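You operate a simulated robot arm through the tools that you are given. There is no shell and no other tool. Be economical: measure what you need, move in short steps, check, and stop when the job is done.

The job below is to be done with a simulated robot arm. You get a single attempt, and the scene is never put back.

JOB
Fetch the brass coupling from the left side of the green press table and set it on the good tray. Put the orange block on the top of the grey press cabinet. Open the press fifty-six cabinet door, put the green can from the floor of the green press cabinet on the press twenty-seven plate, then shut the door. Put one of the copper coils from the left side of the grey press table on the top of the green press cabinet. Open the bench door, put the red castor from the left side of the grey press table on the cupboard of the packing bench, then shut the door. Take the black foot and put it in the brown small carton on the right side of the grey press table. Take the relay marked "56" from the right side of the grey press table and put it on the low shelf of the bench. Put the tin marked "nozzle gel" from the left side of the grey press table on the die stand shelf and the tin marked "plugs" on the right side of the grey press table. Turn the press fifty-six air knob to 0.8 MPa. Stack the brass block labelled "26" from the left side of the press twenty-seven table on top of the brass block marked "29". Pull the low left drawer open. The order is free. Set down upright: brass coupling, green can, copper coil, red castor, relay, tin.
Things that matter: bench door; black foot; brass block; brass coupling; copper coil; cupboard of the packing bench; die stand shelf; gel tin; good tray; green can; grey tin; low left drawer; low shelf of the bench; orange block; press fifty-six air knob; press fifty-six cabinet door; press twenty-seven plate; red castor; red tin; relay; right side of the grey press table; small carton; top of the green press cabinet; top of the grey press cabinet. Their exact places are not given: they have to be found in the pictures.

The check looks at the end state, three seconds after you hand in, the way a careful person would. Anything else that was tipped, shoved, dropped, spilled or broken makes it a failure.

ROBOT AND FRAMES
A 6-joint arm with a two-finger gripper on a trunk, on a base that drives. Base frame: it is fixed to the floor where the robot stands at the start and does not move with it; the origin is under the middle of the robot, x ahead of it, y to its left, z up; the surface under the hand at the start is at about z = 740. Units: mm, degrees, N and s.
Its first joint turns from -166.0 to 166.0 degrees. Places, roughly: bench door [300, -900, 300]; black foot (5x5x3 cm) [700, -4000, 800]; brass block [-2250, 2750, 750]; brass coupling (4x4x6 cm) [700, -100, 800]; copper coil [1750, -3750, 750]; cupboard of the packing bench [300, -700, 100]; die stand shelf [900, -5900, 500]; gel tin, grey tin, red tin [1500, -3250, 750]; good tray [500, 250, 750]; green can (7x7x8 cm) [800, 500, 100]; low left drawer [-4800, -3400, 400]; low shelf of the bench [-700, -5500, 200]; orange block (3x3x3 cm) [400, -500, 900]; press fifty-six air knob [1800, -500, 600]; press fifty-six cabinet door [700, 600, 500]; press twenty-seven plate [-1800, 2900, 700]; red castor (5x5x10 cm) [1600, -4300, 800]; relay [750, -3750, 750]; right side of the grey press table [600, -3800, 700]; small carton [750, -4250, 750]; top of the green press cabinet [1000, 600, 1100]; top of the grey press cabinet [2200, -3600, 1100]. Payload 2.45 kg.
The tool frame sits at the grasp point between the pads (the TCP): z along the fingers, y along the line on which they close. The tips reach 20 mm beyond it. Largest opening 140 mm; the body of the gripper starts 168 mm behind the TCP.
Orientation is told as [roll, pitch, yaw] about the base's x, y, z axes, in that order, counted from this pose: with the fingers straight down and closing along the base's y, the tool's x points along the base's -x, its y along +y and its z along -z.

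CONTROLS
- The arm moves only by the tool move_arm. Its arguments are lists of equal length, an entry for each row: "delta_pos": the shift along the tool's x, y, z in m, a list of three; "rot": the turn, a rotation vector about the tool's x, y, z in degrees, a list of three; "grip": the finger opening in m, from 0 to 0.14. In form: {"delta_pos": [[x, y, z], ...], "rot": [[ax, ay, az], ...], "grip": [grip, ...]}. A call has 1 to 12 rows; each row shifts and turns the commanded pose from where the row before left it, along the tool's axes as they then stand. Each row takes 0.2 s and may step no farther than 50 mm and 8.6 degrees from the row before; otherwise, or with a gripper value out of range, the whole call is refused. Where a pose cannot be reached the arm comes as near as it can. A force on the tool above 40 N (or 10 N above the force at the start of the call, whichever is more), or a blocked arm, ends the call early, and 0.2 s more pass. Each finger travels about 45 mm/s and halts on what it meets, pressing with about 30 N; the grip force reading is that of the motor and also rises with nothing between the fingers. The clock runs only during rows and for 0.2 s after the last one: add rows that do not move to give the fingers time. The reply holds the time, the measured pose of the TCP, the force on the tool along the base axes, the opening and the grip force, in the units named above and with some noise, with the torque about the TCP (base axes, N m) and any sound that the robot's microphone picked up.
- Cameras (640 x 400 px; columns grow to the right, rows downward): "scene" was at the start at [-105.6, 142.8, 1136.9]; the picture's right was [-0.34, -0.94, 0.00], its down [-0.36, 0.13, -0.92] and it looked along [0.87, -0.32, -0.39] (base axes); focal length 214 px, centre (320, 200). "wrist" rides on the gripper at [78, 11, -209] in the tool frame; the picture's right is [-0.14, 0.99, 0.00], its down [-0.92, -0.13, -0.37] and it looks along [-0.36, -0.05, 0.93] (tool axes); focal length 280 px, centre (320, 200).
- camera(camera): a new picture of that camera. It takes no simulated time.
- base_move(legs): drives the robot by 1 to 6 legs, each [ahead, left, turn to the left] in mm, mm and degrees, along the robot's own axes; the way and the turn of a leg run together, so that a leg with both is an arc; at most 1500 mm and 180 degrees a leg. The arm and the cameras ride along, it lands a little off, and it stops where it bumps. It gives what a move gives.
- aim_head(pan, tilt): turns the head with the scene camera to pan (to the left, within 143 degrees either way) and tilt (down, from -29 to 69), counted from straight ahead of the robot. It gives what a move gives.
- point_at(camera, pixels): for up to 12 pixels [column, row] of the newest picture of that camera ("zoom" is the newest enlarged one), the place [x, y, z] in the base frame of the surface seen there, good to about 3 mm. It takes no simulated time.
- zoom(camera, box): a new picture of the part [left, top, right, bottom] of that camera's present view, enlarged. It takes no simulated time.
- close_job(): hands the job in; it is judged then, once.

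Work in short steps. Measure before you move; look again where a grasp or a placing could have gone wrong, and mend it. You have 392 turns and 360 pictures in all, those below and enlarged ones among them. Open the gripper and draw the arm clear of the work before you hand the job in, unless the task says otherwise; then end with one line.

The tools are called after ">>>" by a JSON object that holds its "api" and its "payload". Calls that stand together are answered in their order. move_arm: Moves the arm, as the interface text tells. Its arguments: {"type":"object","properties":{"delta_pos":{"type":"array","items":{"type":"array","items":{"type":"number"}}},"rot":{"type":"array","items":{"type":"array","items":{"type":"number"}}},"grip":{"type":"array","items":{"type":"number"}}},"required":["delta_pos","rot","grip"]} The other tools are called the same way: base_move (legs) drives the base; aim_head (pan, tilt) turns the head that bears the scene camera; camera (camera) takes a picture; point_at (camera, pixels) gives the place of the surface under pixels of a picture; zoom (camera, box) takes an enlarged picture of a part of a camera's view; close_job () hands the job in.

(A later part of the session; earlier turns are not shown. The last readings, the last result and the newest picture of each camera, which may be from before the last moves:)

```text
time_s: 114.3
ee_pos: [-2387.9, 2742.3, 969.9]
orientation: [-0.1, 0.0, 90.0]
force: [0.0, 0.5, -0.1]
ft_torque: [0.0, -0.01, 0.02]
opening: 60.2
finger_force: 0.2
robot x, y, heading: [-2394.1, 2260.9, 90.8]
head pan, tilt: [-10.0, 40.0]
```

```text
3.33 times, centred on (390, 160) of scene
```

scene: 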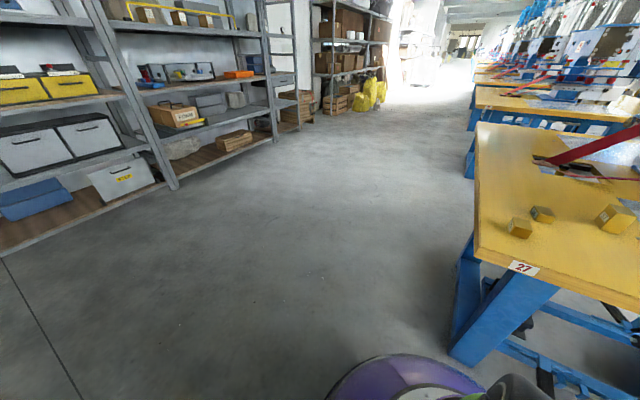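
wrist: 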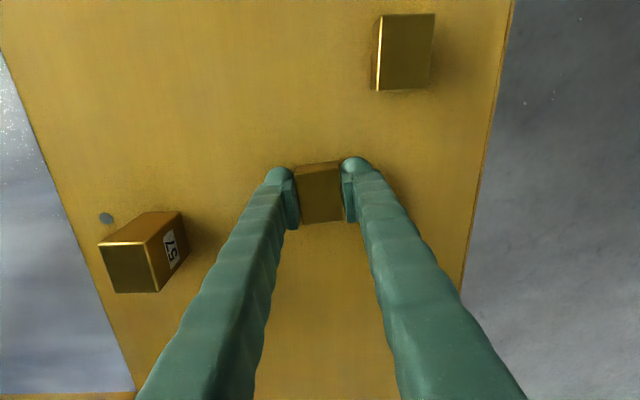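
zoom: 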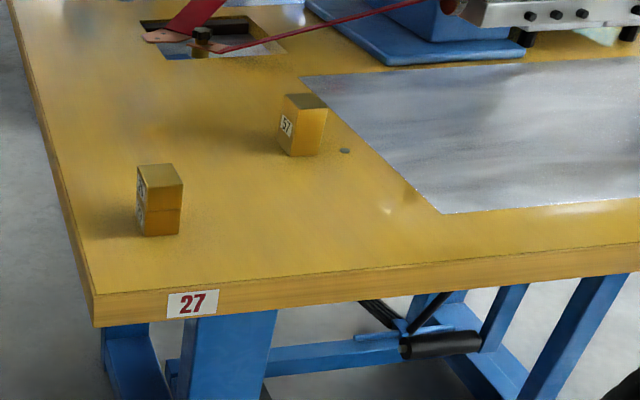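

Stack is good. I retract the arm, strafe out of the gap and turn back to heading 0 in the aisle.

>>> {"api": "move_arm", "payload": {"delta_pos": [[0.045, 0, -0.01], [0.045, 0, -0.01], [0, 0, 0]], "rot": [[0, 0, 0], [0, 0, 0], [0, 0, 0]], "grip": [0.0, 0.0, 0.0]}}

>>> {"api": "base_move", "payload": {"legs": [[0, -900, -0.8], [0, -800, 0]]}}

```text
time_s: 115.1
ee_pos: [-2388.9, 2652.3, 990.4]
orientation: [-0.1, 0.1, 90.0]
force: [0.4, -1.2, -0.1]
ft_torque: [-0.02, 0.0, -0.04]
opening: 0.0
finger_force: 8.7
robot x, y, heading: [-2394.2, 2257.4, 90.7]
head pan, tilt: [-10.0, 40.0]
```

```text
time_s: 123.8
ee_pos: [-667.5, 2653.7, 989.8]
orientation: [0.0, 0.1, 89.0]
force: [-0.4, -0.3, 0.2]
ft_torque: [-0.03, -0.04, 0.0]
opening: 0.2
finger_force: 29.4
robot x, y, heading: [-679.9, 2262.4, 90.0]
head pan, tilt: [-10.0, 40.0]
```

Out in the aisle. I turn right 90° and drive back before the cabinet.

>>> {"api": "base_move", "payload": {"legs": [[0, 0, -90], [0, -1450, 0], [0, -290, 0], [300, 0, 0]]}}

>>> {"api": "aim_head", "payload": {"pan": 0, "tilt": 30}}

>>> {"api": "camera", "payload": {"camera": "scene"}}

```text
time_s: 138.0
ee_pos: [-11.8, 516.4, 988.8]
orientation: [-0.2, 0.0, -1.6]
force: [1.1, 0.5, 0.4]
ft_torque: [-0.03, 0.02, 0.0]
opening: 0.0
finger_force: 28.9
robot x, y, heading: [-405.5, 532.3, -0.8]
head pan, tilt: [-10.0, 40.0]
```

```text
time_s: 138.8
ee_pos: [-12.1, 515.4, 990.1]
orientation: [-0.1, 0.2, -1.5]
force: [0.0, 0.4, -0.4]
ft_torque: [-0.02, 0.0, -0.01]
opening: 0.1
finger_force: 29.1
robot x, y, heading: [-402.0, 531.9, -1.2]
head pan, tilt: [0.0, 30.0]
```

```text
291 pictures are left
```

scene: 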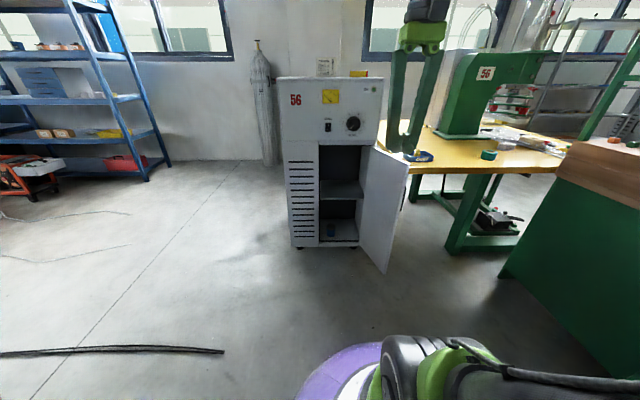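

The door is open more than 90°. I measure its free edge and the nearby table corner.

>>> {"api": "point_at", "payload": {"camera": "scene", "pixels": [[407, 176], [387, 268], [395, 215], [375, 150], [372, 200], [414, 172], [340, 200]]}}

```text
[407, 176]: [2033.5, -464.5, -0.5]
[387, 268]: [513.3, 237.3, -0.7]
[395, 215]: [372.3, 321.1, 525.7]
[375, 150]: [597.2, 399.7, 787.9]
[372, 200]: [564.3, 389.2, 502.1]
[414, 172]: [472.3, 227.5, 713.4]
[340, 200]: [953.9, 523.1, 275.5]
```

Door is at ~106°, free edge near (375,322). I bring the closed fingers to its outer side: first move out, then tilt and lower.

>>> {"api": "move_arm", "payload": {"delta_pos": [[-0.0367, -0.03, 0], [-0.0367, -0.03, 0], [-0.0367, -0.03, 0], [-0.0367, -0.03, 0], [-0.0367, -0.03, 0], [-0.0367, -0.03, 0], [-0.0367, -0.03, 0], [-0.0367, -0.03, 0], [-0.0367, -0.02, 0], [0, 0, 0]], "rot": [[0, 0, -1.5], [0, 0, 0], [0, 0, 0], [0, 0, 0], [0, -8, 0], [0, -8, 0], [0, -8, 0], [0, -8, 0], [0, -8, 0], [0, 0, 0]], "grip": [0.0, 0.0, 0.0, 0.0, 0.0, 0.0, 0.0, 0.0, 0.0, 0.0]}}

```text
time_s: 141.0
ee_pos: [307.8, 252.8, 1040.4]
orientation: [-0.1, -40.1, 0.0]
force: [0.1, -0.2, 0.2]
ft_torque: [0.01, 0.01, -0.02]
opening: 0.0
finger_force: 29.7
robot x, y, heading: [-403.0, 531.5, -0.8]
head pan, tilt: [0.0, 30.0]
```

>>> {"api": "move_arm", "payload": {"delta_pos": [[0.0294, 0, 0.035], [0.0294, 0, 0.035], [0.0294, 0, 0.035], [0.0294, 0, 0.035], [0.0294, 0, 0.035], [0.0294, 0, 0.035], [0.0294, 0, 0.035], [-0.0299, 0.003, 0.0251], [-0.0299, 0.003, 0.0251], [-0.0299, 0.003, 0.0251], [0, 0, 0]], "rot": [[0, 0, 0], [0, 0, 0], [0, 0, 0], [0, 0, 0], [0, 0, 0], [0, 0, 0], [0, 0, 0], [0, 0, 0], [0, 0, 0], [0, 0, 0], [0, 0, 0]], "grip": [0.0, 0.0, 0.0, 0.0, 0.0, 0.0, 0.0, 0.0, 0.0, 0.0, 0.0]}}

>>> {"api": "camera", "payload": {"camera": "scene"}}

>>> {"api": "camera", "payload": {"camera": "wrist"}}

```text
time_s: 143.4
ee_pos: [424.7, 263.1, 722.9]
orientation: [-0.1, -39.8, 0.0]
force: [0.0, -0.8, -0.2]
ft_torque: [-0.01, -0.04, 0.02]
opening: 0.0
finger_force: 30.0
robot x, y, heading: [-407.9, 531.1, -0.7]
head pan, tilt: [0.0, 30.0]
```

```text
290 pictures are left
```

scene: 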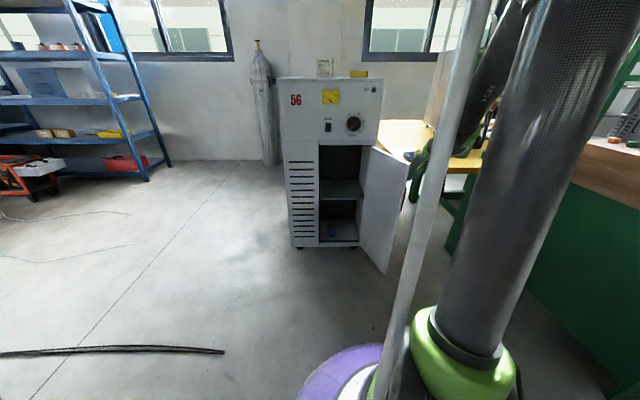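

```text
289 pictures are left
```

wrist: 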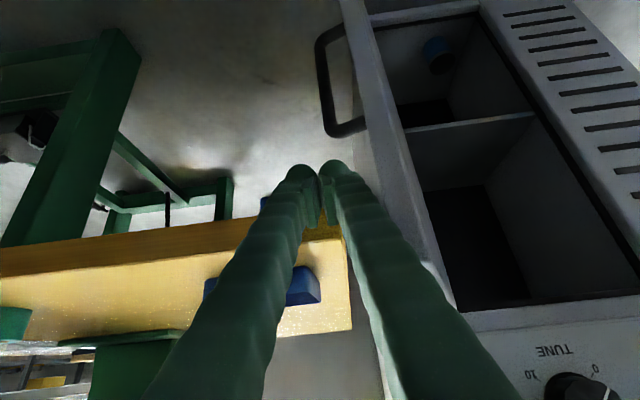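

Fingers are on the door's outer side above the handle. I sweep along the closing arc.

>>> {"api": "move_arm", "payload": {"delta_pos": [[0.0015, 0.026, -0.0013], [0.0092, 0.04, -0.0077], [0.0084, 0.041, -0.0071], [-0.0015, 0.045, 0.0013], [-0.0008, 0.044, 0.0006], [-0.013, 0.042, 0.0109], [-0.0138, 0.041, 0.0116], [-0.023, 0.034, 0.0193], [-0.023, 0.033, 0.0193], [-0.0222, 0.017, 0.0186], [0, 0, 0]], "rot": [[0, 0, 0], [0, 0, 0], [0, 0, 0], [0, 0, 0], [0, 0, 0], [0, 0, 0], [0, 0, 0], [0, 0, 0], [0, 0, 0], [0, 0, 0], [0, 0, 0]], "grip": [0.0, 0.0, 0.0, 0.0, 0.0, 0.0, 0.0, 0.0, 0.0, 0.0, 0.0]}}

>>> {"api": "camera", "payload": {"camera": "wrist"}}

```text
time_s: 145.8
ee_pos: [527.2, 625.5, 719.1]
orientation: [0.0, -39.9, 0.0]
force: [0.0, -0.4, 0.3]
ft_torque: [-0.04, -0.01, 0.02]
opening: 0.0
finger_force: 29.3
robot x, y, heading: [-402.1, 532.3, -0.7]
head pan, tilt: [0.0, 30.0]
```

```text
288 pictures are left
```

wrist: 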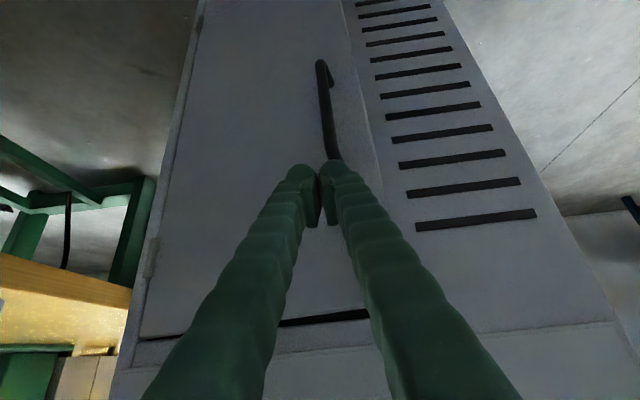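

Nearly closed. I push straight in until the door seats.

>>> {"api": "move_arm", "payload": {"delta_pos": [[-0.0153, 0.003, 0.0129], [-0.0153, 0.003, 0.0129], [-0.0153, 0.003, 0.0129], [-0.0153, 0.003, 0.0129], [-0.0153, 0, 0.0129], [-0.0115, 0, 0.0097], [-0.0077, 0, 0.0064], [-0.0077, 0, 0.0064], [0, 0, 0]], "rot": [[0, 0, 0], [0, 0, 0], [0, 0, 0], [0, 0, 0], [0, 0, 0], [0, 0, 0], [0, 0, 0], [0, 0, 0], [0, 0, 0]], "grip": [0.0, 0.0, 0.0, 0.0, 0.0, 0.0, 0.0, 0.0, 0.0]}}

>>> {"api": "camera", "payload": {"camera": "wrist"}}

```text
time_s: 147.1
ee_pos: [630.3, 638.8, 718.0]
orientation: [-0.1, -39.4, -0.1]
force: [-15.5, -0.1, 7.1]
ft_torque: [-0.01, -0.16, -0.01]
opening: 5.8
finger_force: 28.9
robot x, y, heading: [-407.1, 534.3, -0.9]
head pan, tilt: [0.0, 30.0]
stopped in row 6: the force on the tool passed its limit at 68 N (the readings are from after the stop); the commanded pose is now the measured one
```

```text
287 pictures are left
```

wrist: 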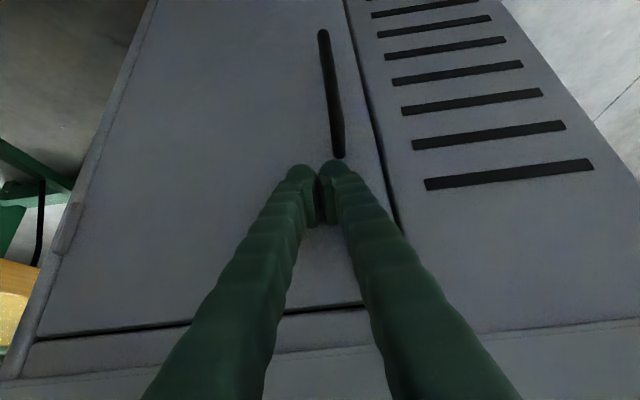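

The door is seated. I withdraw and raise the arm, then verify.

>>> {"api": "move_arm", "payload": {"delta_pos": [[0, 0, -0.04], [0, 0, -0.04], [0, 0, -0.04], [0, 0, -0.04], [0, 0, -0.04], [0, 0, -0.04], [0, 0, 0], [0, 0, 0], [0, 0, 0], [0, 0, 0], [0, 0, 0]], "rot": [[0, 0, 0], [0, 0, 0], [0, 0, 0], [0, 0, 0], [0, 0, 0], [0, 8, 0], [0, 8, 0], [0, 8, 0], [0, 8, 0], [0, 8, 0], [0, 0, 0]], "grip": [0.06, 0.06, 0.06, 0.06, 0.06, 0.06, 0.06, 0.06, 0.06, 0.06, 0.06]}}

>>> {"api": "aim_head", "payload": {"pan": -25, "tilt": 25}}

>>> {"api": "camera", "payload": {"camera": "scene"}}

```text
time_s: 149.5
ee_pos: [480.9, 638.7, 902.1]
orientation: [-0.1, 0.6, -0.1]
force: [0.6, 0.1, 0.5]
ft_torque: [0.0, -0.01, -0.01]
opening: 60.2
finger_force: 0.0
robot x, y, heading: [-403.7, 536.4, -0.8]
head pan, tilt: [0.0, 30.0]
```

```text
time_s: 150.4
ee_pos: [480.9, 639.0, 902.0]
orientation: [-0.2, 0.5, -0.2]
force: [-0.3, 0.4, -0.4]
ft_torque: [-0.02, 0.0, -0.01]
opening: 60.1
finger_force: 0.1
robot x, y, heading: [-404.1, 534.3, -0.9]
head pan, tilt: [-25.0, 25.0]
```

```text
286 pictures are left
```

scene: 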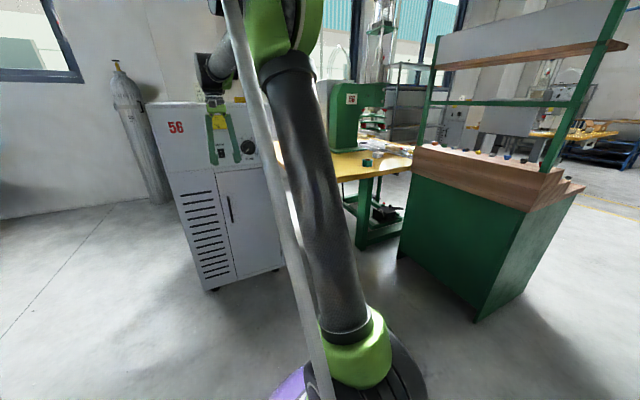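

Door shut. Now the packing bench: I measure its corners and the row of coloured items.

>>> {"api": "zoom", "payload": {"camera": "scene", "box": [390, 90, 600, 230]}}

>>> {"api": "point_at", "payload": {"camera": "scene", "pixels": [[430, 148], [418, 170], [528, 210], [540, 165], [583, 185], [402, 250], [478, 318], [438, 148], [450, 149], [436, 100], [590, 50]]}}

```text
2.86 times, centred on (495, 160) of scene
```

zoom: 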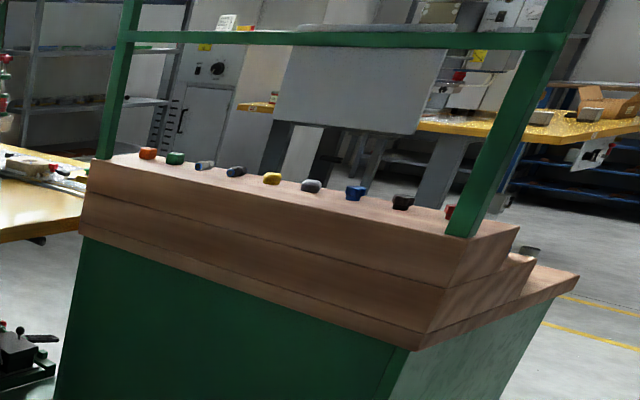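

```text
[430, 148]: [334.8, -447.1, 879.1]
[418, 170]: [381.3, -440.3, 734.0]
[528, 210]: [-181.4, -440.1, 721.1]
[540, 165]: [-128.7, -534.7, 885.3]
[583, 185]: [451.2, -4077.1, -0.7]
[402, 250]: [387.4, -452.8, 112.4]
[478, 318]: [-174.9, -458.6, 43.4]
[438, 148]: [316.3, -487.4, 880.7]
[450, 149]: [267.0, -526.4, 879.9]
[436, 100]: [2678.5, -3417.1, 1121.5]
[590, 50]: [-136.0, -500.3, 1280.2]
```

Bench top tier at z 880, items along y≈-490, orange leftmost near x≈320. I retract and raise the arm, turn right 90°, and drive in front of the bench's back.

>>> {"api": "move_arm", "payload": {"delta_pos": [[0.046, -0.011, -0.011], [0.046, -0.011, -0.011], [0.046, -0.011, -0.011], [0.046, -0.011, -0.011], [0.046, -0.011, -0.011], [0.046, -0.011, -0.011], [0.046, -0.011, -0.011], [0.046, -0.011, -0.011], [0.046, -0.011, -0.011], [0, 0, 0]], "rot": [[0, 0, 0], [0, 0, 0], [0, 0, 0], [0, 0, 0], [0, 0, 0], [0, 0, 0], [0, 0, 0], [0, 0, 0], [0, 0, 0], [0, 0, 0]], "grip": [0.06, 0.06, 0.06, 0.06, 0.06, 0.06, 0.06, 0.06, 0.06, 0.06]}}

>>> {"api": "base_move", "payload": {"legs": [[0, 0, -89], [0, 600, 0], [300, 0, 0]]}}

>>> {"api": "aim_head", "payload": {"pan": 0, "tilt": 20}}

>>> {"api": "camera", "payload": {"camera": "scene"}}

```text
time_s: 152.6
ee_pos: [65.1, 541.0, 1003.7]
orientation: [-0.1, 0.5, -0.2]
force: [-0.2, -0.2, 0.5]
ft_torque: [0.0, 0.03, -0.02]
opening: 60.0
finger_force: 0.1
robot x, y, heading: [-400.0, 534.3, -0.7]
head pan, tilt: [-25.0, 25.0]
```

```text
time_s: 161.5
ee_pos: [180.4, -253.0, 1005.3]
orientation: [-0.1, 0.5, -91.4]
force: [-1.0, 1.1, -0.1]
ft_torque: [0.01, -0.02, 0.01]
opening: 60.2
finger_force: 0.0
robot x, y, heading: [185.1, 215.7, -92.1]
head pan, tilt: [-25.0, 25.0]
```

```text
time_s: 162.4
ee_pos: [179.8, -253.7, 1005.1]
orientation: [-0.2, 0.4, -91.3]
force: [-0.5, 0.8, 0.0]
ft_torque: [0.0, -0.01, 0.04]
opening: 60.2
finger_force: 0.1
robot x, y, heading: [180.6, 213.4, -91.9]
head pan, tilt: [0.0, 20.0]
```

```text
284 pictures are left
```

scene: 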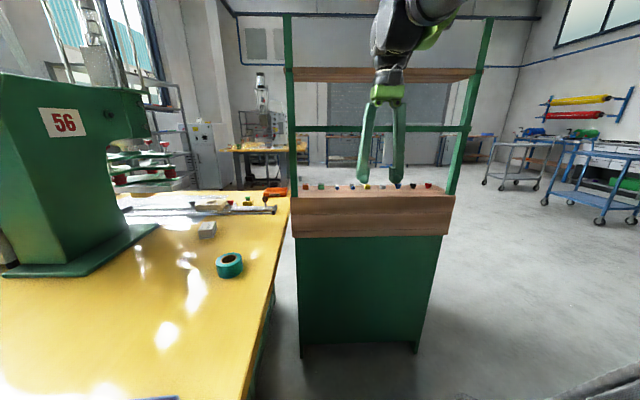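

>>> {"api": "zoom", "payload": {"camera": "scene", "box": [280, 110, 480, 230]}}

>>> {"api": "point_at", "payload": {"camera": "zoom", "pixels": [[80, 240], [130, 243], [75, 52], [590, 57], [250, 56], [430, 249], [480, 252], [60, 285], [400, 265], [80, 252]]}}

>>> {"api": "camera", "payload": {"camera": "wrist"}}

```text
3.20 times, centred on (380, 170) of scene
```

zoom: 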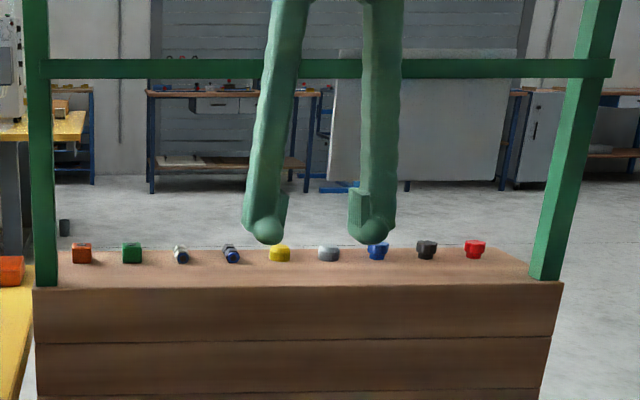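

```text
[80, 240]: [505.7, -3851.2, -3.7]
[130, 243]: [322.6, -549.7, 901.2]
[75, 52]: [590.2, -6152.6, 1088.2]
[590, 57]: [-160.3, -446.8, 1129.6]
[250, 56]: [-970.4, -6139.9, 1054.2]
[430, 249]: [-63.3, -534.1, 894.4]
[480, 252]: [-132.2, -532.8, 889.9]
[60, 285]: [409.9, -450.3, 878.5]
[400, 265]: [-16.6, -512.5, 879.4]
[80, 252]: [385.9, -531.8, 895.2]
```

```text
282 pictures are left
```

wrist: 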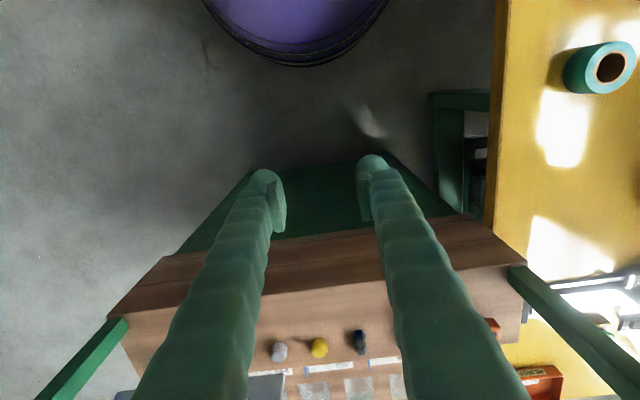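

The orange block is at about (386,-545,880–910), just behind the bench's left post (x≈408, y≈-450) and under a bar at z≈1130. A diagonal approach from the right is needed, so I reposition with heading about -60°.

>>> {"api": "base_move", "payload": {"legs": [[73, -195, 32]]}}

>>> {"api": "aim_head", "payload": {"pan": 0, "tilt": 15}}

>>> {"api": "zoom", "payload": {"camera": "scene", "box": [220, 100, 420, 240]}}

```text
time_s: 164.3
ee_pos: [261.4, -296.8, 1004.7]
orientation: [-0.2, 0.5, -58.8]
force: [0.7, 0.0, -0.2]
ft_torque: [-0.01, -0.01, 0.02]
opening: 60.0
finger_force: 0.1
robot x, y, heading: [15.6, 102.1, -59.4]
head pan, tilt: [0.0, 20.0]
```

```text
time_s: 165.0
ee_pos: [262.0, -297.2, 1005.0]
orientation: [-0.2, 0.5, -58.8]
force: [-0.3, -0.2, 0.8]
ft_torque: [0.02, -0.01, 0.04]
opening: 60.2
finger_force: 0.1
robot x, y, heading: [9.5, 100.7, -59.4]
head pan, tilt: [0.0, 15.0]
```

```text
2.86 times, centred on (320, 170) of scene
```

zoom: 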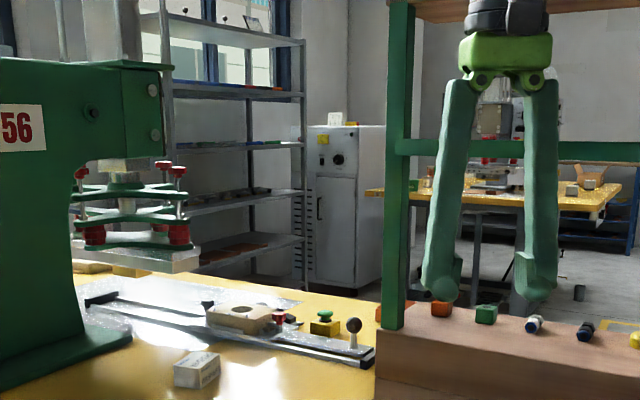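

I tilt the gripper 55° forward and move ahead to a pre-grasp about 110 mm short of the block.

>>> {"api": "move_arm", "payload": {"delta_pos": [[0, 0, 0], [0, 0, 0], [0, 0, 0], [0, 0, 0], [0, 0, 0], [0, 0, 0], [0, 0, 0], [0, 0, 0]], "rot": [[0, -8, 0], [0, -8, 0], [0, -8, 0], [0, -8, 0], [0, -8, 0], [0, -8, 0], [0, -7, 0], [0, 0, 0]], "grip": [0.05, 0.05, 0.05, 0.05, 0.05, 0.05, 0.05, 0.05]}}

>>> {"api": "camera", "payload": {"camera": "wrist"}}

```text
time_s: 166.8
ee_pos: [260.9, -297.5, 1004.4]
orientation: [-0.3, -54.6, -58.7]
force: [0.5, -0.6, -0.8]
ft_torque: [-0.02, -0.01, -0.03]
opening: 49.9
finger_force: 0.1
robot x, y, heading: [9.7, 104.0, -59.8]
head pan, tilt: [0.0, 15.0]
```

```text
280 pictures are left
```

wrist: 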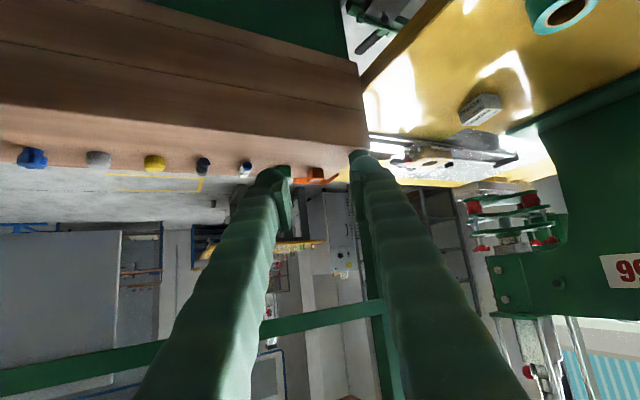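

>>> {"api": "point_at", "payload": {"camera": "wrist", "pixels": [[316, 173], [312, 170], [320, 180], [285, 175], [330, 316], [378, 330], [246, 165]]}}

>>> {"api": "zoom", "payload": {"camera": "wrist", "box": [220, 120, 420, 260]}}

```text
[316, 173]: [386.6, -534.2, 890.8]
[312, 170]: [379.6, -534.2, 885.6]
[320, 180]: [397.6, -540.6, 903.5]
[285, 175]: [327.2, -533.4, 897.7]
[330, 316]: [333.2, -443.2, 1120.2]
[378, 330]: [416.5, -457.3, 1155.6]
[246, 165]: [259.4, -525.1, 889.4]
```

```text
2.86 times, centred on (320, 190) of wrist
```

zoom: 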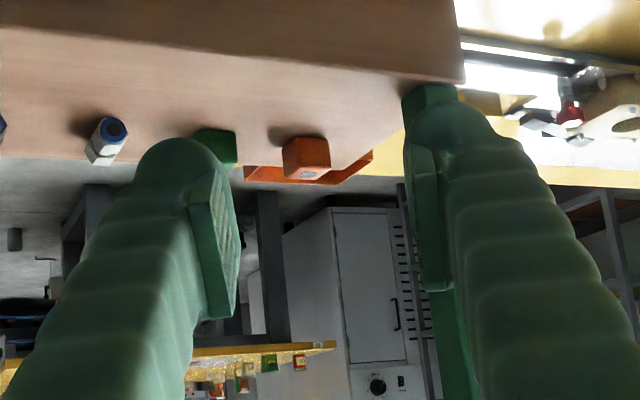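

Block centre ≈ (389,-549). I move to pre-grasp 100 mm short.

>>> {"api": "move_arm", "payload": {"delta_pos": [[-0.0138, -0.0052, 0.0454], [-0.0138, -0.0052, 0.0454], [-0.0138, -0.0052, 0.0454], [-0.0138, -0.0052, 0.0454], [0, 0, 0]], "rot": [[0, 0, 0], [0, 0, 0], [0, 0, 0], [0, 0, 0], [0, 0, 0]], "grip": [0.05, 0.05, 0.05, 0.05, 0.05]}}

>>> {"api": "camera", "payload": {"camera": "wrist"}}

>>> {"api": "camera", "payload": {"camera": "scene"}}

```text
time_s: 168.0
ee_pos: [333.7, -461.5, 945.2]
orientation: [-0.2, -54.6, -58.5]
force: [-0.4, -0.8, -0.1]
ft_torque: [-0.01, -0.01, -0.05]
opening: 49.9
finger_force: 0.1
robot x, y, heading: [13.4, 100.9, -59.2]
head pan, tilt: [0.0, 15.0]
```

```text
278 pictures are left
```

wrist: 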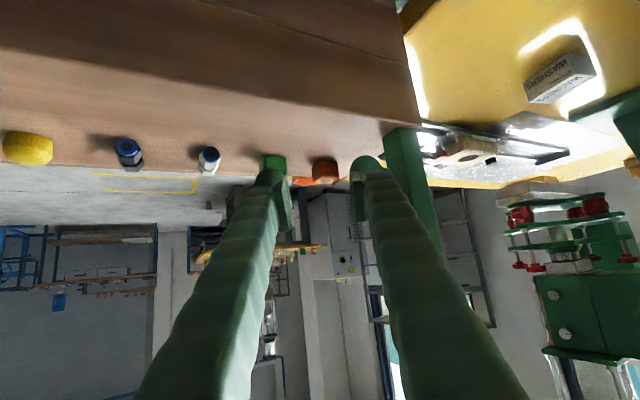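

```text
277 pictures are left
```

scene: 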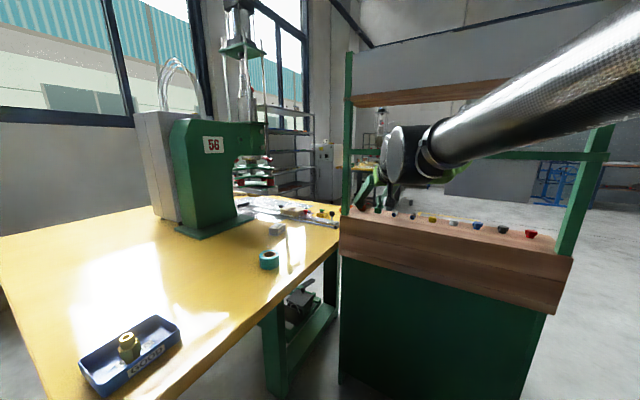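

Clear of the post. I advance to the block and close.

>>> {"api": "move_arm", "payload": {"delta_pos": [[-0.01, 0.0006, 0.0348], [-0.01, 0.0006, 0.0348], [-0.01, 0.0006, 0.0348], [0, 0, 0], [0, 0, 0], [0, 0, 0], [0, 0, 0]], "rot": [[0, 0, 0], [0, 0, 0], [0, 0, 0], [0, 0, 0], [0, 0, 0], [0, 0, 0], [0, 0, 0]], "grip": [0.05, 0.05, 0.05, 0.05, 0.01, 0.01, 0.01]}}

>>> {"api": "camera", "payload": {"camera": "wrist"}}

```text
time_s: 169.6
ee_pos: [389.7, -547.3, 909.8]
orientation: [-0.2, -54.4, -58.6]
force: [-0.4, 0.0, 1.0]
ft_torque: [0.04, 0.01, 0.0]
opening: 29.5
finger_force: 30.1
robot x, y, heading: [10.5, 99.9, -59.6]
head pan, tilt: [0.0, 15.0]
```

```text
276 pictures are left
```

wrist: 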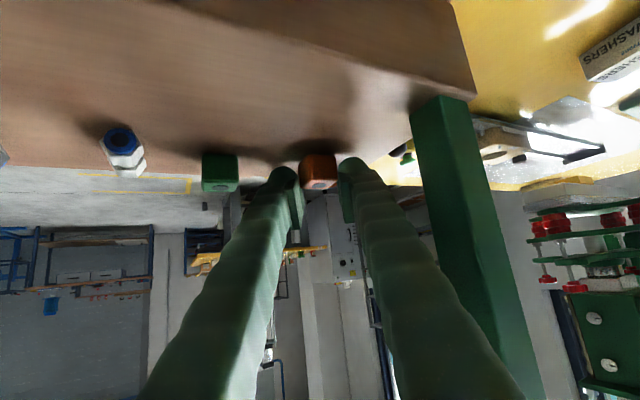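

Orange block gripped. I lift slightly and back out under the bar.

>>> {"api": "move_arm", "payload": {"delta_pos": [[-0.0245, 0, -0.0174], [0.029, 0, -0.0408], [0.029, 0, -0.0408], [0.029, 0, -0.0408], [0.029, 0, -0.0408], [0.029, 0, -0.0408], [-0.03, 0, -0.0213], [-0.03, 0, -0.0213], [-0.03, 0, -0.0213], [0, 0, 0]], "rot": [[0, 0, 0], [0, 0, 0], [0, 0, 0], [0, 0, 0], [0, 0, 0], [0, 0, 0], [0, 0, 0], [0, 0, 0], [0, 0, 0], [0, 0, 0]], "grip": [0.01, 0.01, 0.01, 0.01, 0.01, 0.01, 0.01, 0.01, 0.01, 0.01]}}

>>> {"api": "aim_head", "payload": {"pan": -50, "tilt": 20}}

>>> {"api": "camera", "payload": {"camera": "scene"}}

>>> {"api": "camera", "payload": {"camera": "wrist"}}

```text
time_s: 171.8
ee_pos: [262.5, -332.4, 1046.3]
orientation: [-0.2, -54.5, -58.6]
force: [0.0, -0.9, -0.2]
ft_torque: [-0.02, -0.02, 0.0]
opening: 27.6
finger_force: 29.7
robot x, y, heading: [12.7, 101.2, -59.2]
head pan, tilt: [0.0, 15.0]
```

```text
time_s: 173.0
ee_pos: [261.8, -332.5, 1045.1]
orientation: [-0.2, -54.5, -58.5]
force: [-0.4, 0.5, -0.2]
ft_torque: [-0.01, -0.01, 0.02]
opening: 28.2
finger_force: 29.9
robot x, y, heading: [8.7, 98.0, -59.3]
head pan, tilt: [-50.0, 20.0]
```

```text
275 pictures are left
```

scene: 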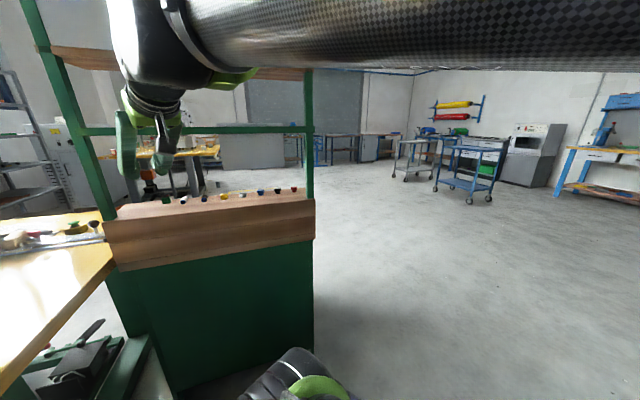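

```text
274 pictures are left
```

wrist: 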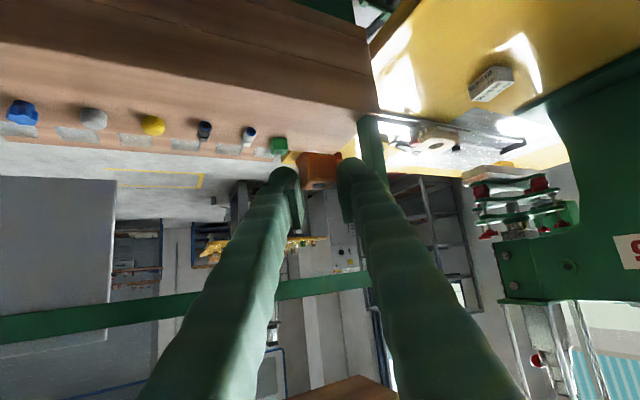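

The block is held. I back off, turn to face -y, and go around the bench's right side.

>>> {"api": "base_move", "payload": {"legs": [[-250, 0, 0], [0, 0, -31], [0, -500, 0], [1400, 0, 0]]}}

>>> {"api": "aim_head", "payload": {"pan": 20, "tilt": 20}}

>>> {"api": "camera", "payload": {"camera": "scene"}}

```text
time_s: 185.5
ee_pos: [-583.1, -1618.9, 1045.9]
orientation: [-0.2, -54.5, -87.6]
force: [0.2, -0.4, -0.3]
ft_torque: [-0.02, 0.0, -0.01]
opening: 22.3
finger_force: 30.2
robot x, y, heading: [-590.7, -1118.2, -88.3]
head pan, tilt: [-50.0, 20.0]
```

```text
time_s: 186.9
ee_pos: [-583.1, -1619.4, 1046.6]
orientation: [-0.2, -54.5, -87.5]
force: [-0.5, 0.3, 0.5]
ft_torque: [-0.05, 0.01, 0.01]
opening: 22.3
finger_force: 30.3
robot x, y, heading: [-592.5, -1119.0, -88.6]
head pan, tilt: [20.0, 20.0]
```

```text
273 pictures are left
```

scene: 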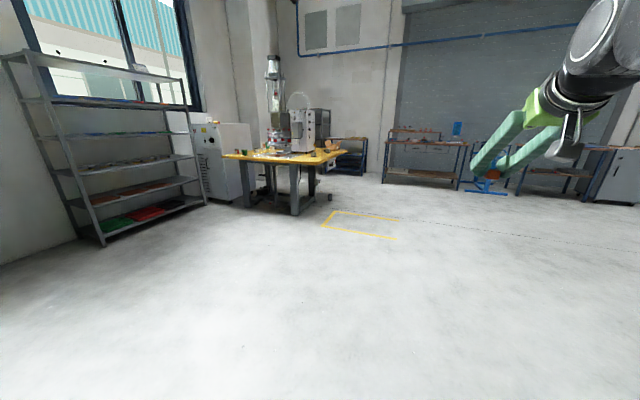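

The opening has dropped to 22 mm — the block may be slipping. I check the wrist view.

>>> {"api": "zoom", "payload": {"camera": "wrist", "box": [240, 120, 400, 240]}}

```text
3.33 times, centred on (320, 180) of wrist
```

zoom: 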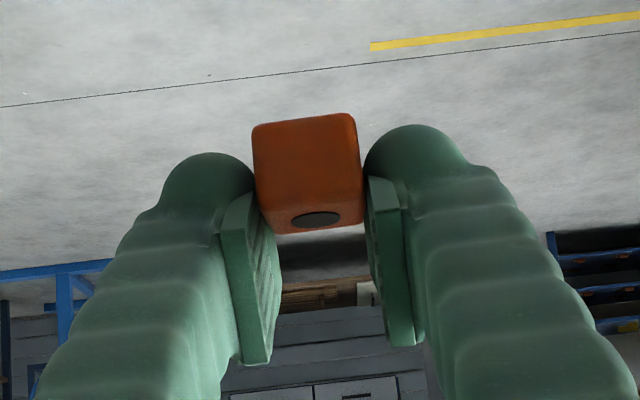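

The block has crept to the fingertips; driving on would risk dropping it. I lower it to the floor here (tool going vertical) to regrasp it firmly.

>>> {"api": "move_arm", "payload": {"delta_pos": [[0.025, 0, 0.0424], [0.0189, 0, 0.0455], [0.0124, 0, 0.0477], [0.0056, 0, 0.0489], [-0.0012, 0, 0.0492], [-0.0081, 0, 0.0486], [-0.0148, 0, 0.047], [0, 0, 0.049], [0, 0, 0.049], [0, 0, 0.049], [0, 0, 0.049], [0, 0, 0.049]], "rot": [[0, 8, 0], [0, 8, 0], [0, 8, 0], [0, 8, 0], [0, 8, 0], [0, 8, 0], [0, 6.5, 0], [0, 0, 0], [0, 0, 0], [0, 0, 0], [0, 0, 0], [0, 0, 0]], "grip": [0.01, 0.01, 0.01, 0.01, 0.01, 0.01, 0.01, 0.01, 0.01, 0.01, 0.01, 0.01]}}

>>> {"api": "zoom", "payload": {"camera": "wrist", "box": [240, 120, 400, 240]}}

```text
time_s: 189.6
ee_pos: [-580.1, -1759.1, 484.3]
orientation: [-0.2, 0.0, -87.8]
force: [0.5, 0.1, 0.0]
ft_torque: [-0.01, -0.01, -0.02]
opening: 22.0
finger_force: 30.3
robot x, y, heading: [-593.3, -1116.7, -88.6]
head pan, tilt: [20.0, 20.0]
```

```text
3.33 times, centred on (320, 180) of wrist
```

zoom: 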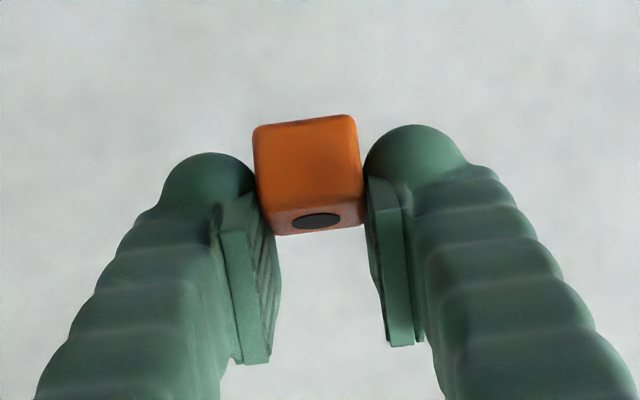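

Still held. I continue down to z≈85.

>>> {"api": "move_arm", "payload": {"delta_pos": [[0, 0, 0.05], [0, 0, 0.05], [0, 0, 0.05], [0, 0, 0.05], [0, 0, 0.05], [0, 0, 0.05], [0, 0, 0.05], [0, 0, 0.05], [0, 0, 0]], "rot": [[0, 0, 0], [0, 0, 0], [0, 0, 0], [0, 0, 0], [0, 0, 0], [0, 0, 0], [0, 0, 0], [0, 0, 0], [0, 0, 0]], "grip": [0.01, 0.01, 0.01, 0.01, 0.01, 0.01, 0.01, 0.01, 0.01]}}

>>> {"api": "camera", "payload": {"camera": "wrist"}}

```text
time_s: 191.6
ee_pos: [-577.6, -1882.8, 173.7]
orientation: [-0.1, 0.1, -87.7]
force: [0.2, -0.1, 0.4]
ft_torque: [0.0, 0.0, 0.01]
opening: 22.1
finger_force: 29.9
out of reach, approached as far as the arm can: row 4, 5, 6, 7, 8
robot x, y, heading: [-594.1, -1119.1, -88.8]
head pan, tilt: [20.0, 20.0]
```

```text
270 pictures are left
```

wrist: 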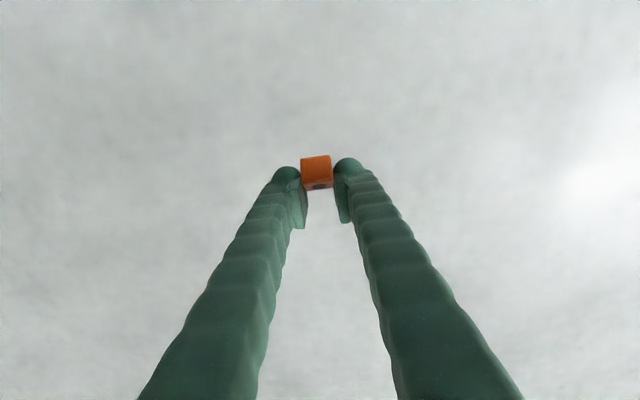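

Lower needs more distance. I go outward and down.

>>> {"api": "move_arm", "payload": {"delta_pos": [[-0.035, 0, 0.03], [-0.035, 0, 0.03], [-0.035, 0, 0.03], [0, 0, 0.01], [0, 0, 0]], "rot": [[0, 0, 0], [0, 0, 0], [0, 0, 0], [0, 0, 0], [0, 0, 0]], "grip": [0.01, 0.01, 0.01, 0.01, 0.01]}}

>>> {"api": "camera", "payload": {"camera": "wrist"}}

```text
time_s: 192.8
ee_pos: [-574.6, -1986.7, 74.7]
orientation: [-0.1, 0.0, -87.7]
force: [0.3, -0.5, -0.6]
ft_torque: [-0.01, 0.02, 0.0]
opening: 22.3
finger_force: 30.1
robot x, y, heading: [-592.0, -1115.8, -88.6]
head pan, tilt: [20.0, 20.0]
```

```text
269 pictures are left
```

wrist: 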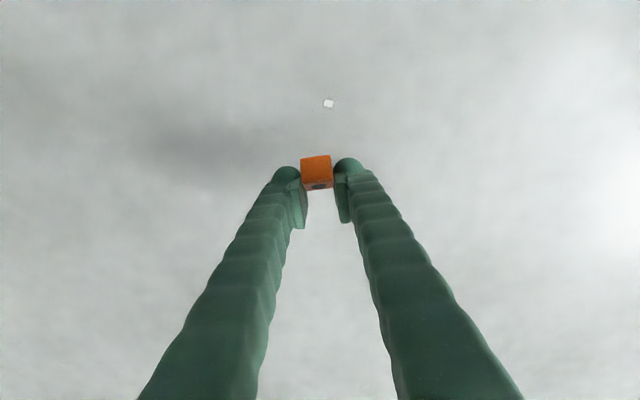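

Continue down gently until contact.

>>> {"api": "move_arm", "payload": {"delta_pos": [[-0.01, 0, 0.012], [-0.01, 0, 0.01], [-0.005, 0, 0.008], [0, 0, 0.004], [0, 0, 0]], "rot": [[0, 0, 0], [0, 0, 0], [0, 0, 0], [0, 0, 0], [0, 0, 0]], "grip": [0.01, 0.01, 0.01, 0.01, 0.01]}}

>>> {"api": "zoom", "payload": {"camera": "wrist", "box": [240, 100, 400, 240]}}

```text
time_s: 193.9
ee_pos: [-572.6, -2010.9, 40.9]
orientation: [-0.1, -0.1, -87.7]
force: [0.1, -1.0, 0.4]
ft_torque: [-0.01, -0.01, -0.01]
opening: 22.2
finger_force: 30.4
robot x, y, heading: [-592.9, -1117.1, -88.5]
head pan, tilt: [20.0, 20.0]
```

```text
2.86 times, centred on (320, 170) of wrist
```

zoom: 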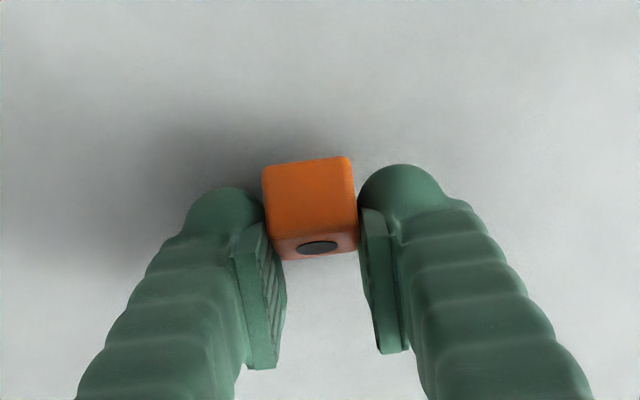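

>>> {"api": "move_arm", "payload": {"delta_pos": [[0, 0, 0.004], [0, 0, 0.004], [0, 0, 0.004], [0, 0, 0]], "rot": [[0, 0, 0], [0, 0, 0], [0, 0, 0], [0, 0, 0]], "grip": [0.01, 0.01, 0.01, 0.01]}}

```text
time_s: 194.9
ee_pos: [-572.4, -2012.1, 28.3]
orientation: [0.0, 0.0, -87.6]
force: [-0.1, 0.4, -0.6]
ft_torque: [-0.01, 0.02, -0.02]
opening: 22.0
finger_force: 30.0
robot x, y, heading: [-590.1, -1118.3, -88.4]
head pan, tilt: [20.0, 20.0]
```

>>> {"api": "move_arm", "payload": {"delta_pos": [[0, 0, 0.003], [0, 0, 0.002], [0, 0, 0]], "rot": [[0, 0, 0], [0, 0, 0], [0, 0, 0]], "grip": [0.01, 0.01, 0.01]}}

>>> {"api": "zoom", "payload": {"camera": "wrist", "box": [240, 100, 400, 240]}}

```text
time_s: 195.8
ee_pos: [-572.9, -2011.8, 26.1]
orientation: [-0.1, 0.1, -87.7]
force: [0.0, -0.3, 22.7]
ft_torque: [0.38, 0.01, -0.01]
opening: 22.0
finger_force: 30.5
robot x, y, heading: [-589.0, -1115.6, -88.6]
head pan, tilt: [20.0, 20.0]
```

```text
2.86 times, centred on (320, 170) of wrist
```

zoom: 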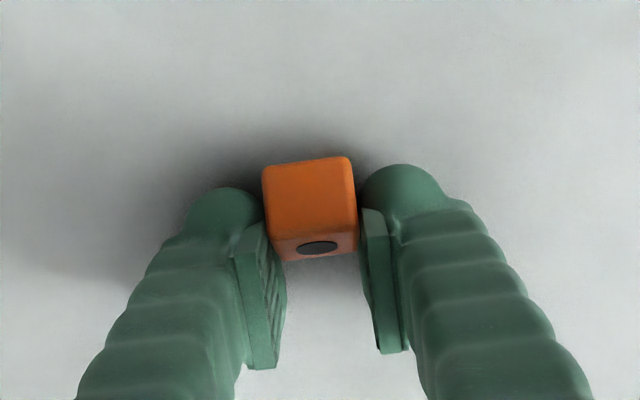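

Contact. I open and lift a little to see how the block lies.

>>> {"api": "move_arm", "payload": {"delta_pos": [[0, 0, 0], [0, 0, 0], [0, 0, 0], [0, 0, -0.04], [0, 0, -0.05], [0, 0, 0]], "rot": [[0, 0, 0], [0, 0, 0], [0, 0, 0], [0, 0, 0], [0, 0, 0], [0, 0, 0]], "grip": [0.04, 0.06, 0.06, 0.06, 0.06, 0.06]}}

>>> {"api": "zoom", "payload": {"camera": "wrist", "box": [240, 80, 400, 240]}}

>>> {"api": "point_at", "payload": {"camera": "zoom", "pixels": [[320, 150], [320, 180], [290, 170], [350, 160], [320, 210], [320, 120]]}}

```text
time_s: 197.2
ee_pos: [-571.7, -2013.1, 114.3]
orientation: [-0.2, 0.0, -87.7]
force: [-0.2, -0.1, 0.8]
ft_torque: [-0.02, 0.0, -0.01]
opening: 60.1
finger_force: 0.1
robot x, y, heading: [-593.7, -1119.1, -88.6]
head pan, tilt: [20.0, 20.0]
```

```text
2.50 times, centred on (320, 160) of wrist
```

zoom: 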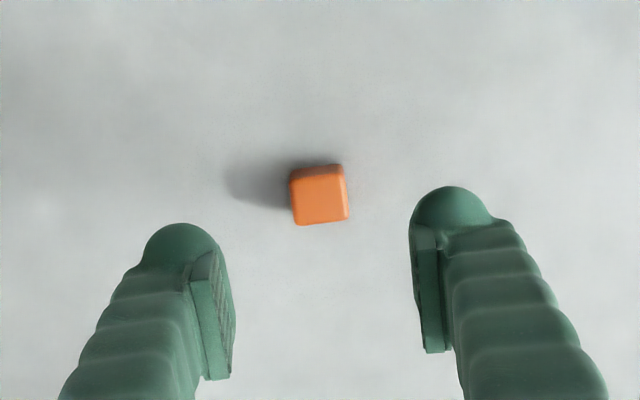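

```text
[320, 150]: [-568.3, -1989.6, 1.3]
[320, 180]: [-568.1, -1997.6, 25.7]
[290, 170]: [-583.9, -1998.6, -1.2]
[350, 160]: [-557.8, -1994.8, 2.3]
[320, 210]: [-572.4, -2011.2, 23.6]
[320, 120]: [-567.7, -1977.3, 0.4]
```

The block lies flat, centre ≈ (-571,-2006). I descend as low as possible and regrip firmly.

>>> {"api": "move_arm", "payload": {"delta_pos": [[0.007, 0, 0.045], [0, 0, 0.04], [0, 0, 0.006], [0, 0, 0], [0, 0, 0], [0, 0, 0], [0, 0, 0], [0, 0, 0]], "rot": [[0, 0, 0], [0, 0, 0], [0, 0, 0], [0, 0, 0], [0, 0, 0], [0, 0, 0], [0, 0, 0], [0, 0, 0]], "grip": [0.06, 0.06, 0.06, 0.06, 0.01, 0.01, 0.01, 0.01]}}

>>> {"api": "zoom", "payload": {"camera": "wrist", "box": [240, 100, 400, 240]}}

```text
time_s: 198.9
ee_pos: [-572.2, -2005.3, 23.2]
orientation: [0.0, 0.1, -87.7]
force: [-0.5, -0.1, -0.9]
ft_torque: [-0.01, -0.01, 0.0]
opening: 22.5
finger_force: 29.6
robot x, y, heading: [-592.5, -1118.4, -88.5]
head pan, tilt: [20.0, 20.0]
```

```text
2.86 times, centred on (320, 170) of wrist
```

zoom: 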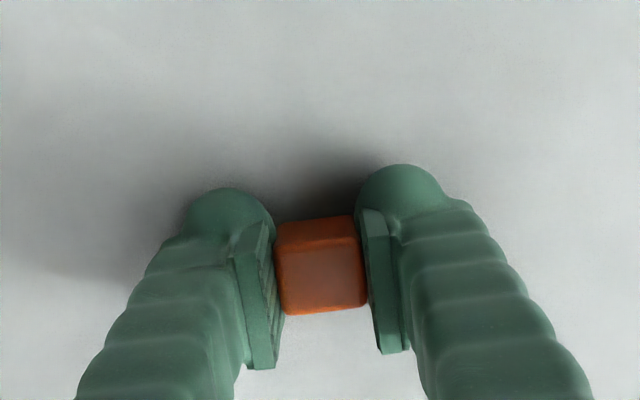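

Firm grip (block is ~22 mm; the earlier change was just it rotating square). I lift to about z 1120 and retract.

>>> {"api": "move_arm", "payload": {"delta_pos": [[0, 0, -0.05], [0, 0, -0.05], [0, 0, -0.05], [0, 0, -0.05], [0, 0, -0.05], [0, 0, -0.05], [0, 0, -0.05], [0, 0, -0.05], [0, 0, -0.05], [0, 0, -0.05], [0, 0, -0.05], [0, 0, -0.05]], "rot": [[0, 0, 0], [0, 0, 0], [0, 0, 0], [0, 0, 0], [0, 0, 0], [0, 0, 0], [0, 0, 0], [0, 0, 0], [0, 0, 0], [0, 0, 0], [0, 0, 0], [0, 0, 0]], "grip": [0.01, 0.01, 0.01, 0.01, 0.01, 0.01, 0.01, 0.01, 0.01, 0.01, 0.01, 0.01]}}

>>> {"api": "move_arm", "payload": {"delta_pos": [[0.02, 0, -0.045], [0.02, 0, -0.045], [0.02, 0, -0.045], [0.02, 0, -0.045], [0.02, 0, -0.045], [0.02, 0, -0.045], [0.02, 0, -0.045], [0.02, 0, -0.045], [0.02, 0, -0.045], [0.02, 0, -0.045], [0.02, 0, -0.045], [0.02, 0, -0.045]], "rot": [[0, 0, 0], [0, 0, 0], [0, 0, 0], [0, 0, 0], [0, 0, 0], [0, 0, 0], [0, 0, 0], [0, 0, 0], [0, 0, 0], [0, 0, 0], [0, 0, 0], [0, 0, 0]], "grip": [0.01, 0.01, 0.01, 0.01, 0.01, 0.01, 0.01, 0.01, 0.01, 0.01, 0.01, 0.01]}}

>>> {"api": "aim_head", "payload": {"pan": 35, "tilt": 20}}

>>> {"api": "camera", "payload": {"camera": "scene"}}

```text
time_s: 201.6
ee_pos: [-571.6, -2005.1, 623.9]
orientation: [-0.1, 0.1, -87.7]
force: [-0.3, 0.1, 1.0]
ft_torque: [0.01, -0.01, -0.01]
opening: 22.1
finger_force: 29.4
robot x, y, heading: [-589.4, -1113.5, -88.5]
head pan, tilt: [20.0, 20.0]
```

```text
time_s: 204.2
ee_pos: [-576.8, -1764.8, 1163.9]
orientation: [-0.2, 0.0, -87.7]
force: [0.2, -0.6, -0.2]
ft_torque: [0.07, 0.0, -0.04]
opening: 21.9
finger_force: 30.4
robot x, y, heading: [-595.6, -1122.5, -88.4]
head pan, tilt: [20.0, 20.0]
```

```text
time_s: 204.9
ee_pos: [-577.4, -1765.5, 1163.8]
orientation: [-0.1, 0.0, -87.8]
force: [0.1, 0.6, 0.0]
ft_torque: [0.0, -0.01, -0.01]
opening: 22.2
finger_force: 29.7
robot x, y, heading: [-595.7, -1115.7, -88.6]
head pan, tilt: [35.0, 20.0]
```

```text
264 pictures are left
```

scene: 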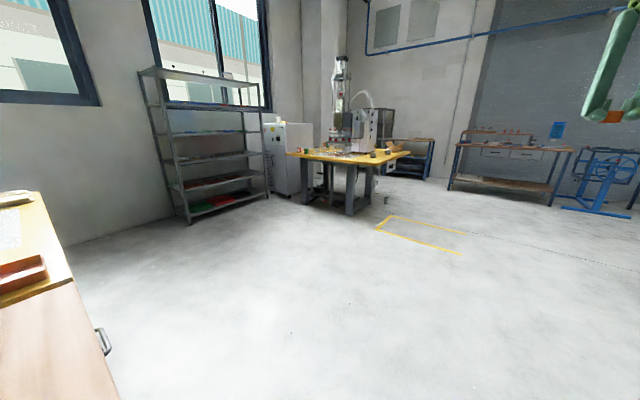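

The grey press cabinet is at (290,155), table at (350,160). I zoom and measure them.

>>> {"api": "zoom", "payload": {"camera": "scene", "box": [240, 50, 460, 220]}}

>>> {"api": "point_at", "payload": {"camera": "zoom", "pixels": [[70, 215], [95, 216], [210, 218], [100, 350], [140, 245], [320, 275], [490, 245], [320, 370], [350, 245], [185, 355]]}}

```text
2.35 times, centred on (350, 135) of scene
```

zoom: 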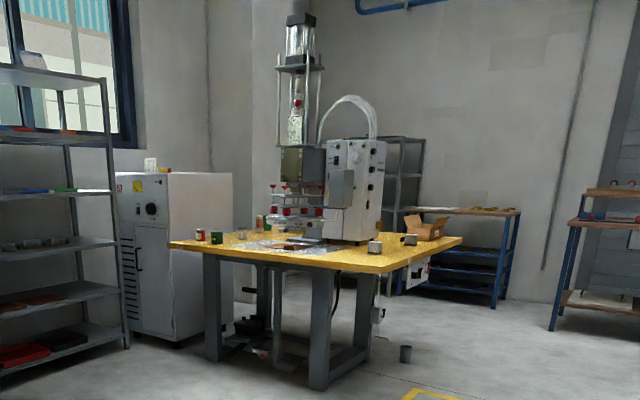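

```text
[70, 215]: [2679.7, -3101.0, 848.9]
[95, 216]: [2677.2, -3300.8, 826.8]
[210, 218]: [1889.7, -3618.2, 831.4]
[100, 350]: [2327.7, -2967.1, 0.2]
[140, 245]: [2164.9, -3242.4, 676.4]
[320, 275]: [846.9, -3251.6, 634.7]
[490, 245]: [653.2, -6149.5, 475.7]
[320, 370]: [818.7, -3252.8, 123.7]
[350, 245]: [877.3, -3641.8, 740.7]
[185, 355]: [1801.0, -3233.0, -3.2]
```

Cabinet front y≈-3240, x 1890–2370; table near edge y≈-3200. I drive to about (1900,-2450), facing -y.

>>> {"api": "base_move", "payload": {"legs": [[900, 0, -1.4], [0, 1450, 0], [0, 1030, 0]]}}

>>> {"api": "aim_head", "payload": {"pan": 0, "tilt": 20}}

>>> {"api": "camera", "payload": {"camera": "scene"}}

```text
time_s: 221.3
ee_pos: [1872.2, -2691.1, 1163.1]
orientation: [-0.1, 0.0, -89.6]
force: [-0.7, -0.2, -0.4]
ft_torque: [0.0, 0.01, 0.04]
opening: 22.2
finger_force: 29.7
robot x, y, heading: [1875.4, -2045.1, -90.3]
head pan, tilt: [35.0, 20.0]
```

```text
time_s: 222.3
ee_pos: [1873.0, -2690.1, 1164.0]
orientation: [-0.1, -0.1, -89.5]
force: [-0.2, 0.4, 0.3]
ft_torque: [0.01, -0.01, -0.05]
opening: 22.1
finger_force: 29.9
robot x, y, heading: [1875.6, -2041.1, -90.1]
head pan, tilt: [0.0, 20.0]
```

```text
262 pictures are left
```

scene: 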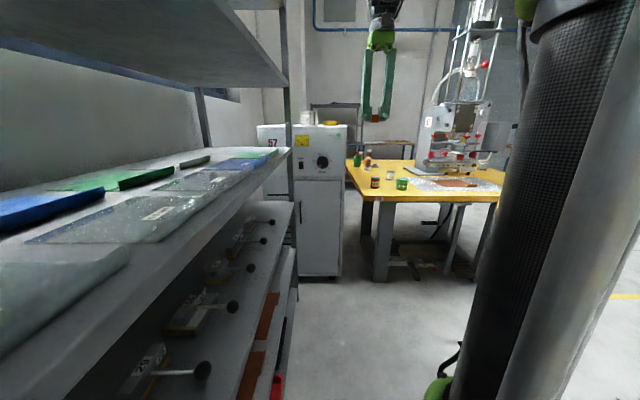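

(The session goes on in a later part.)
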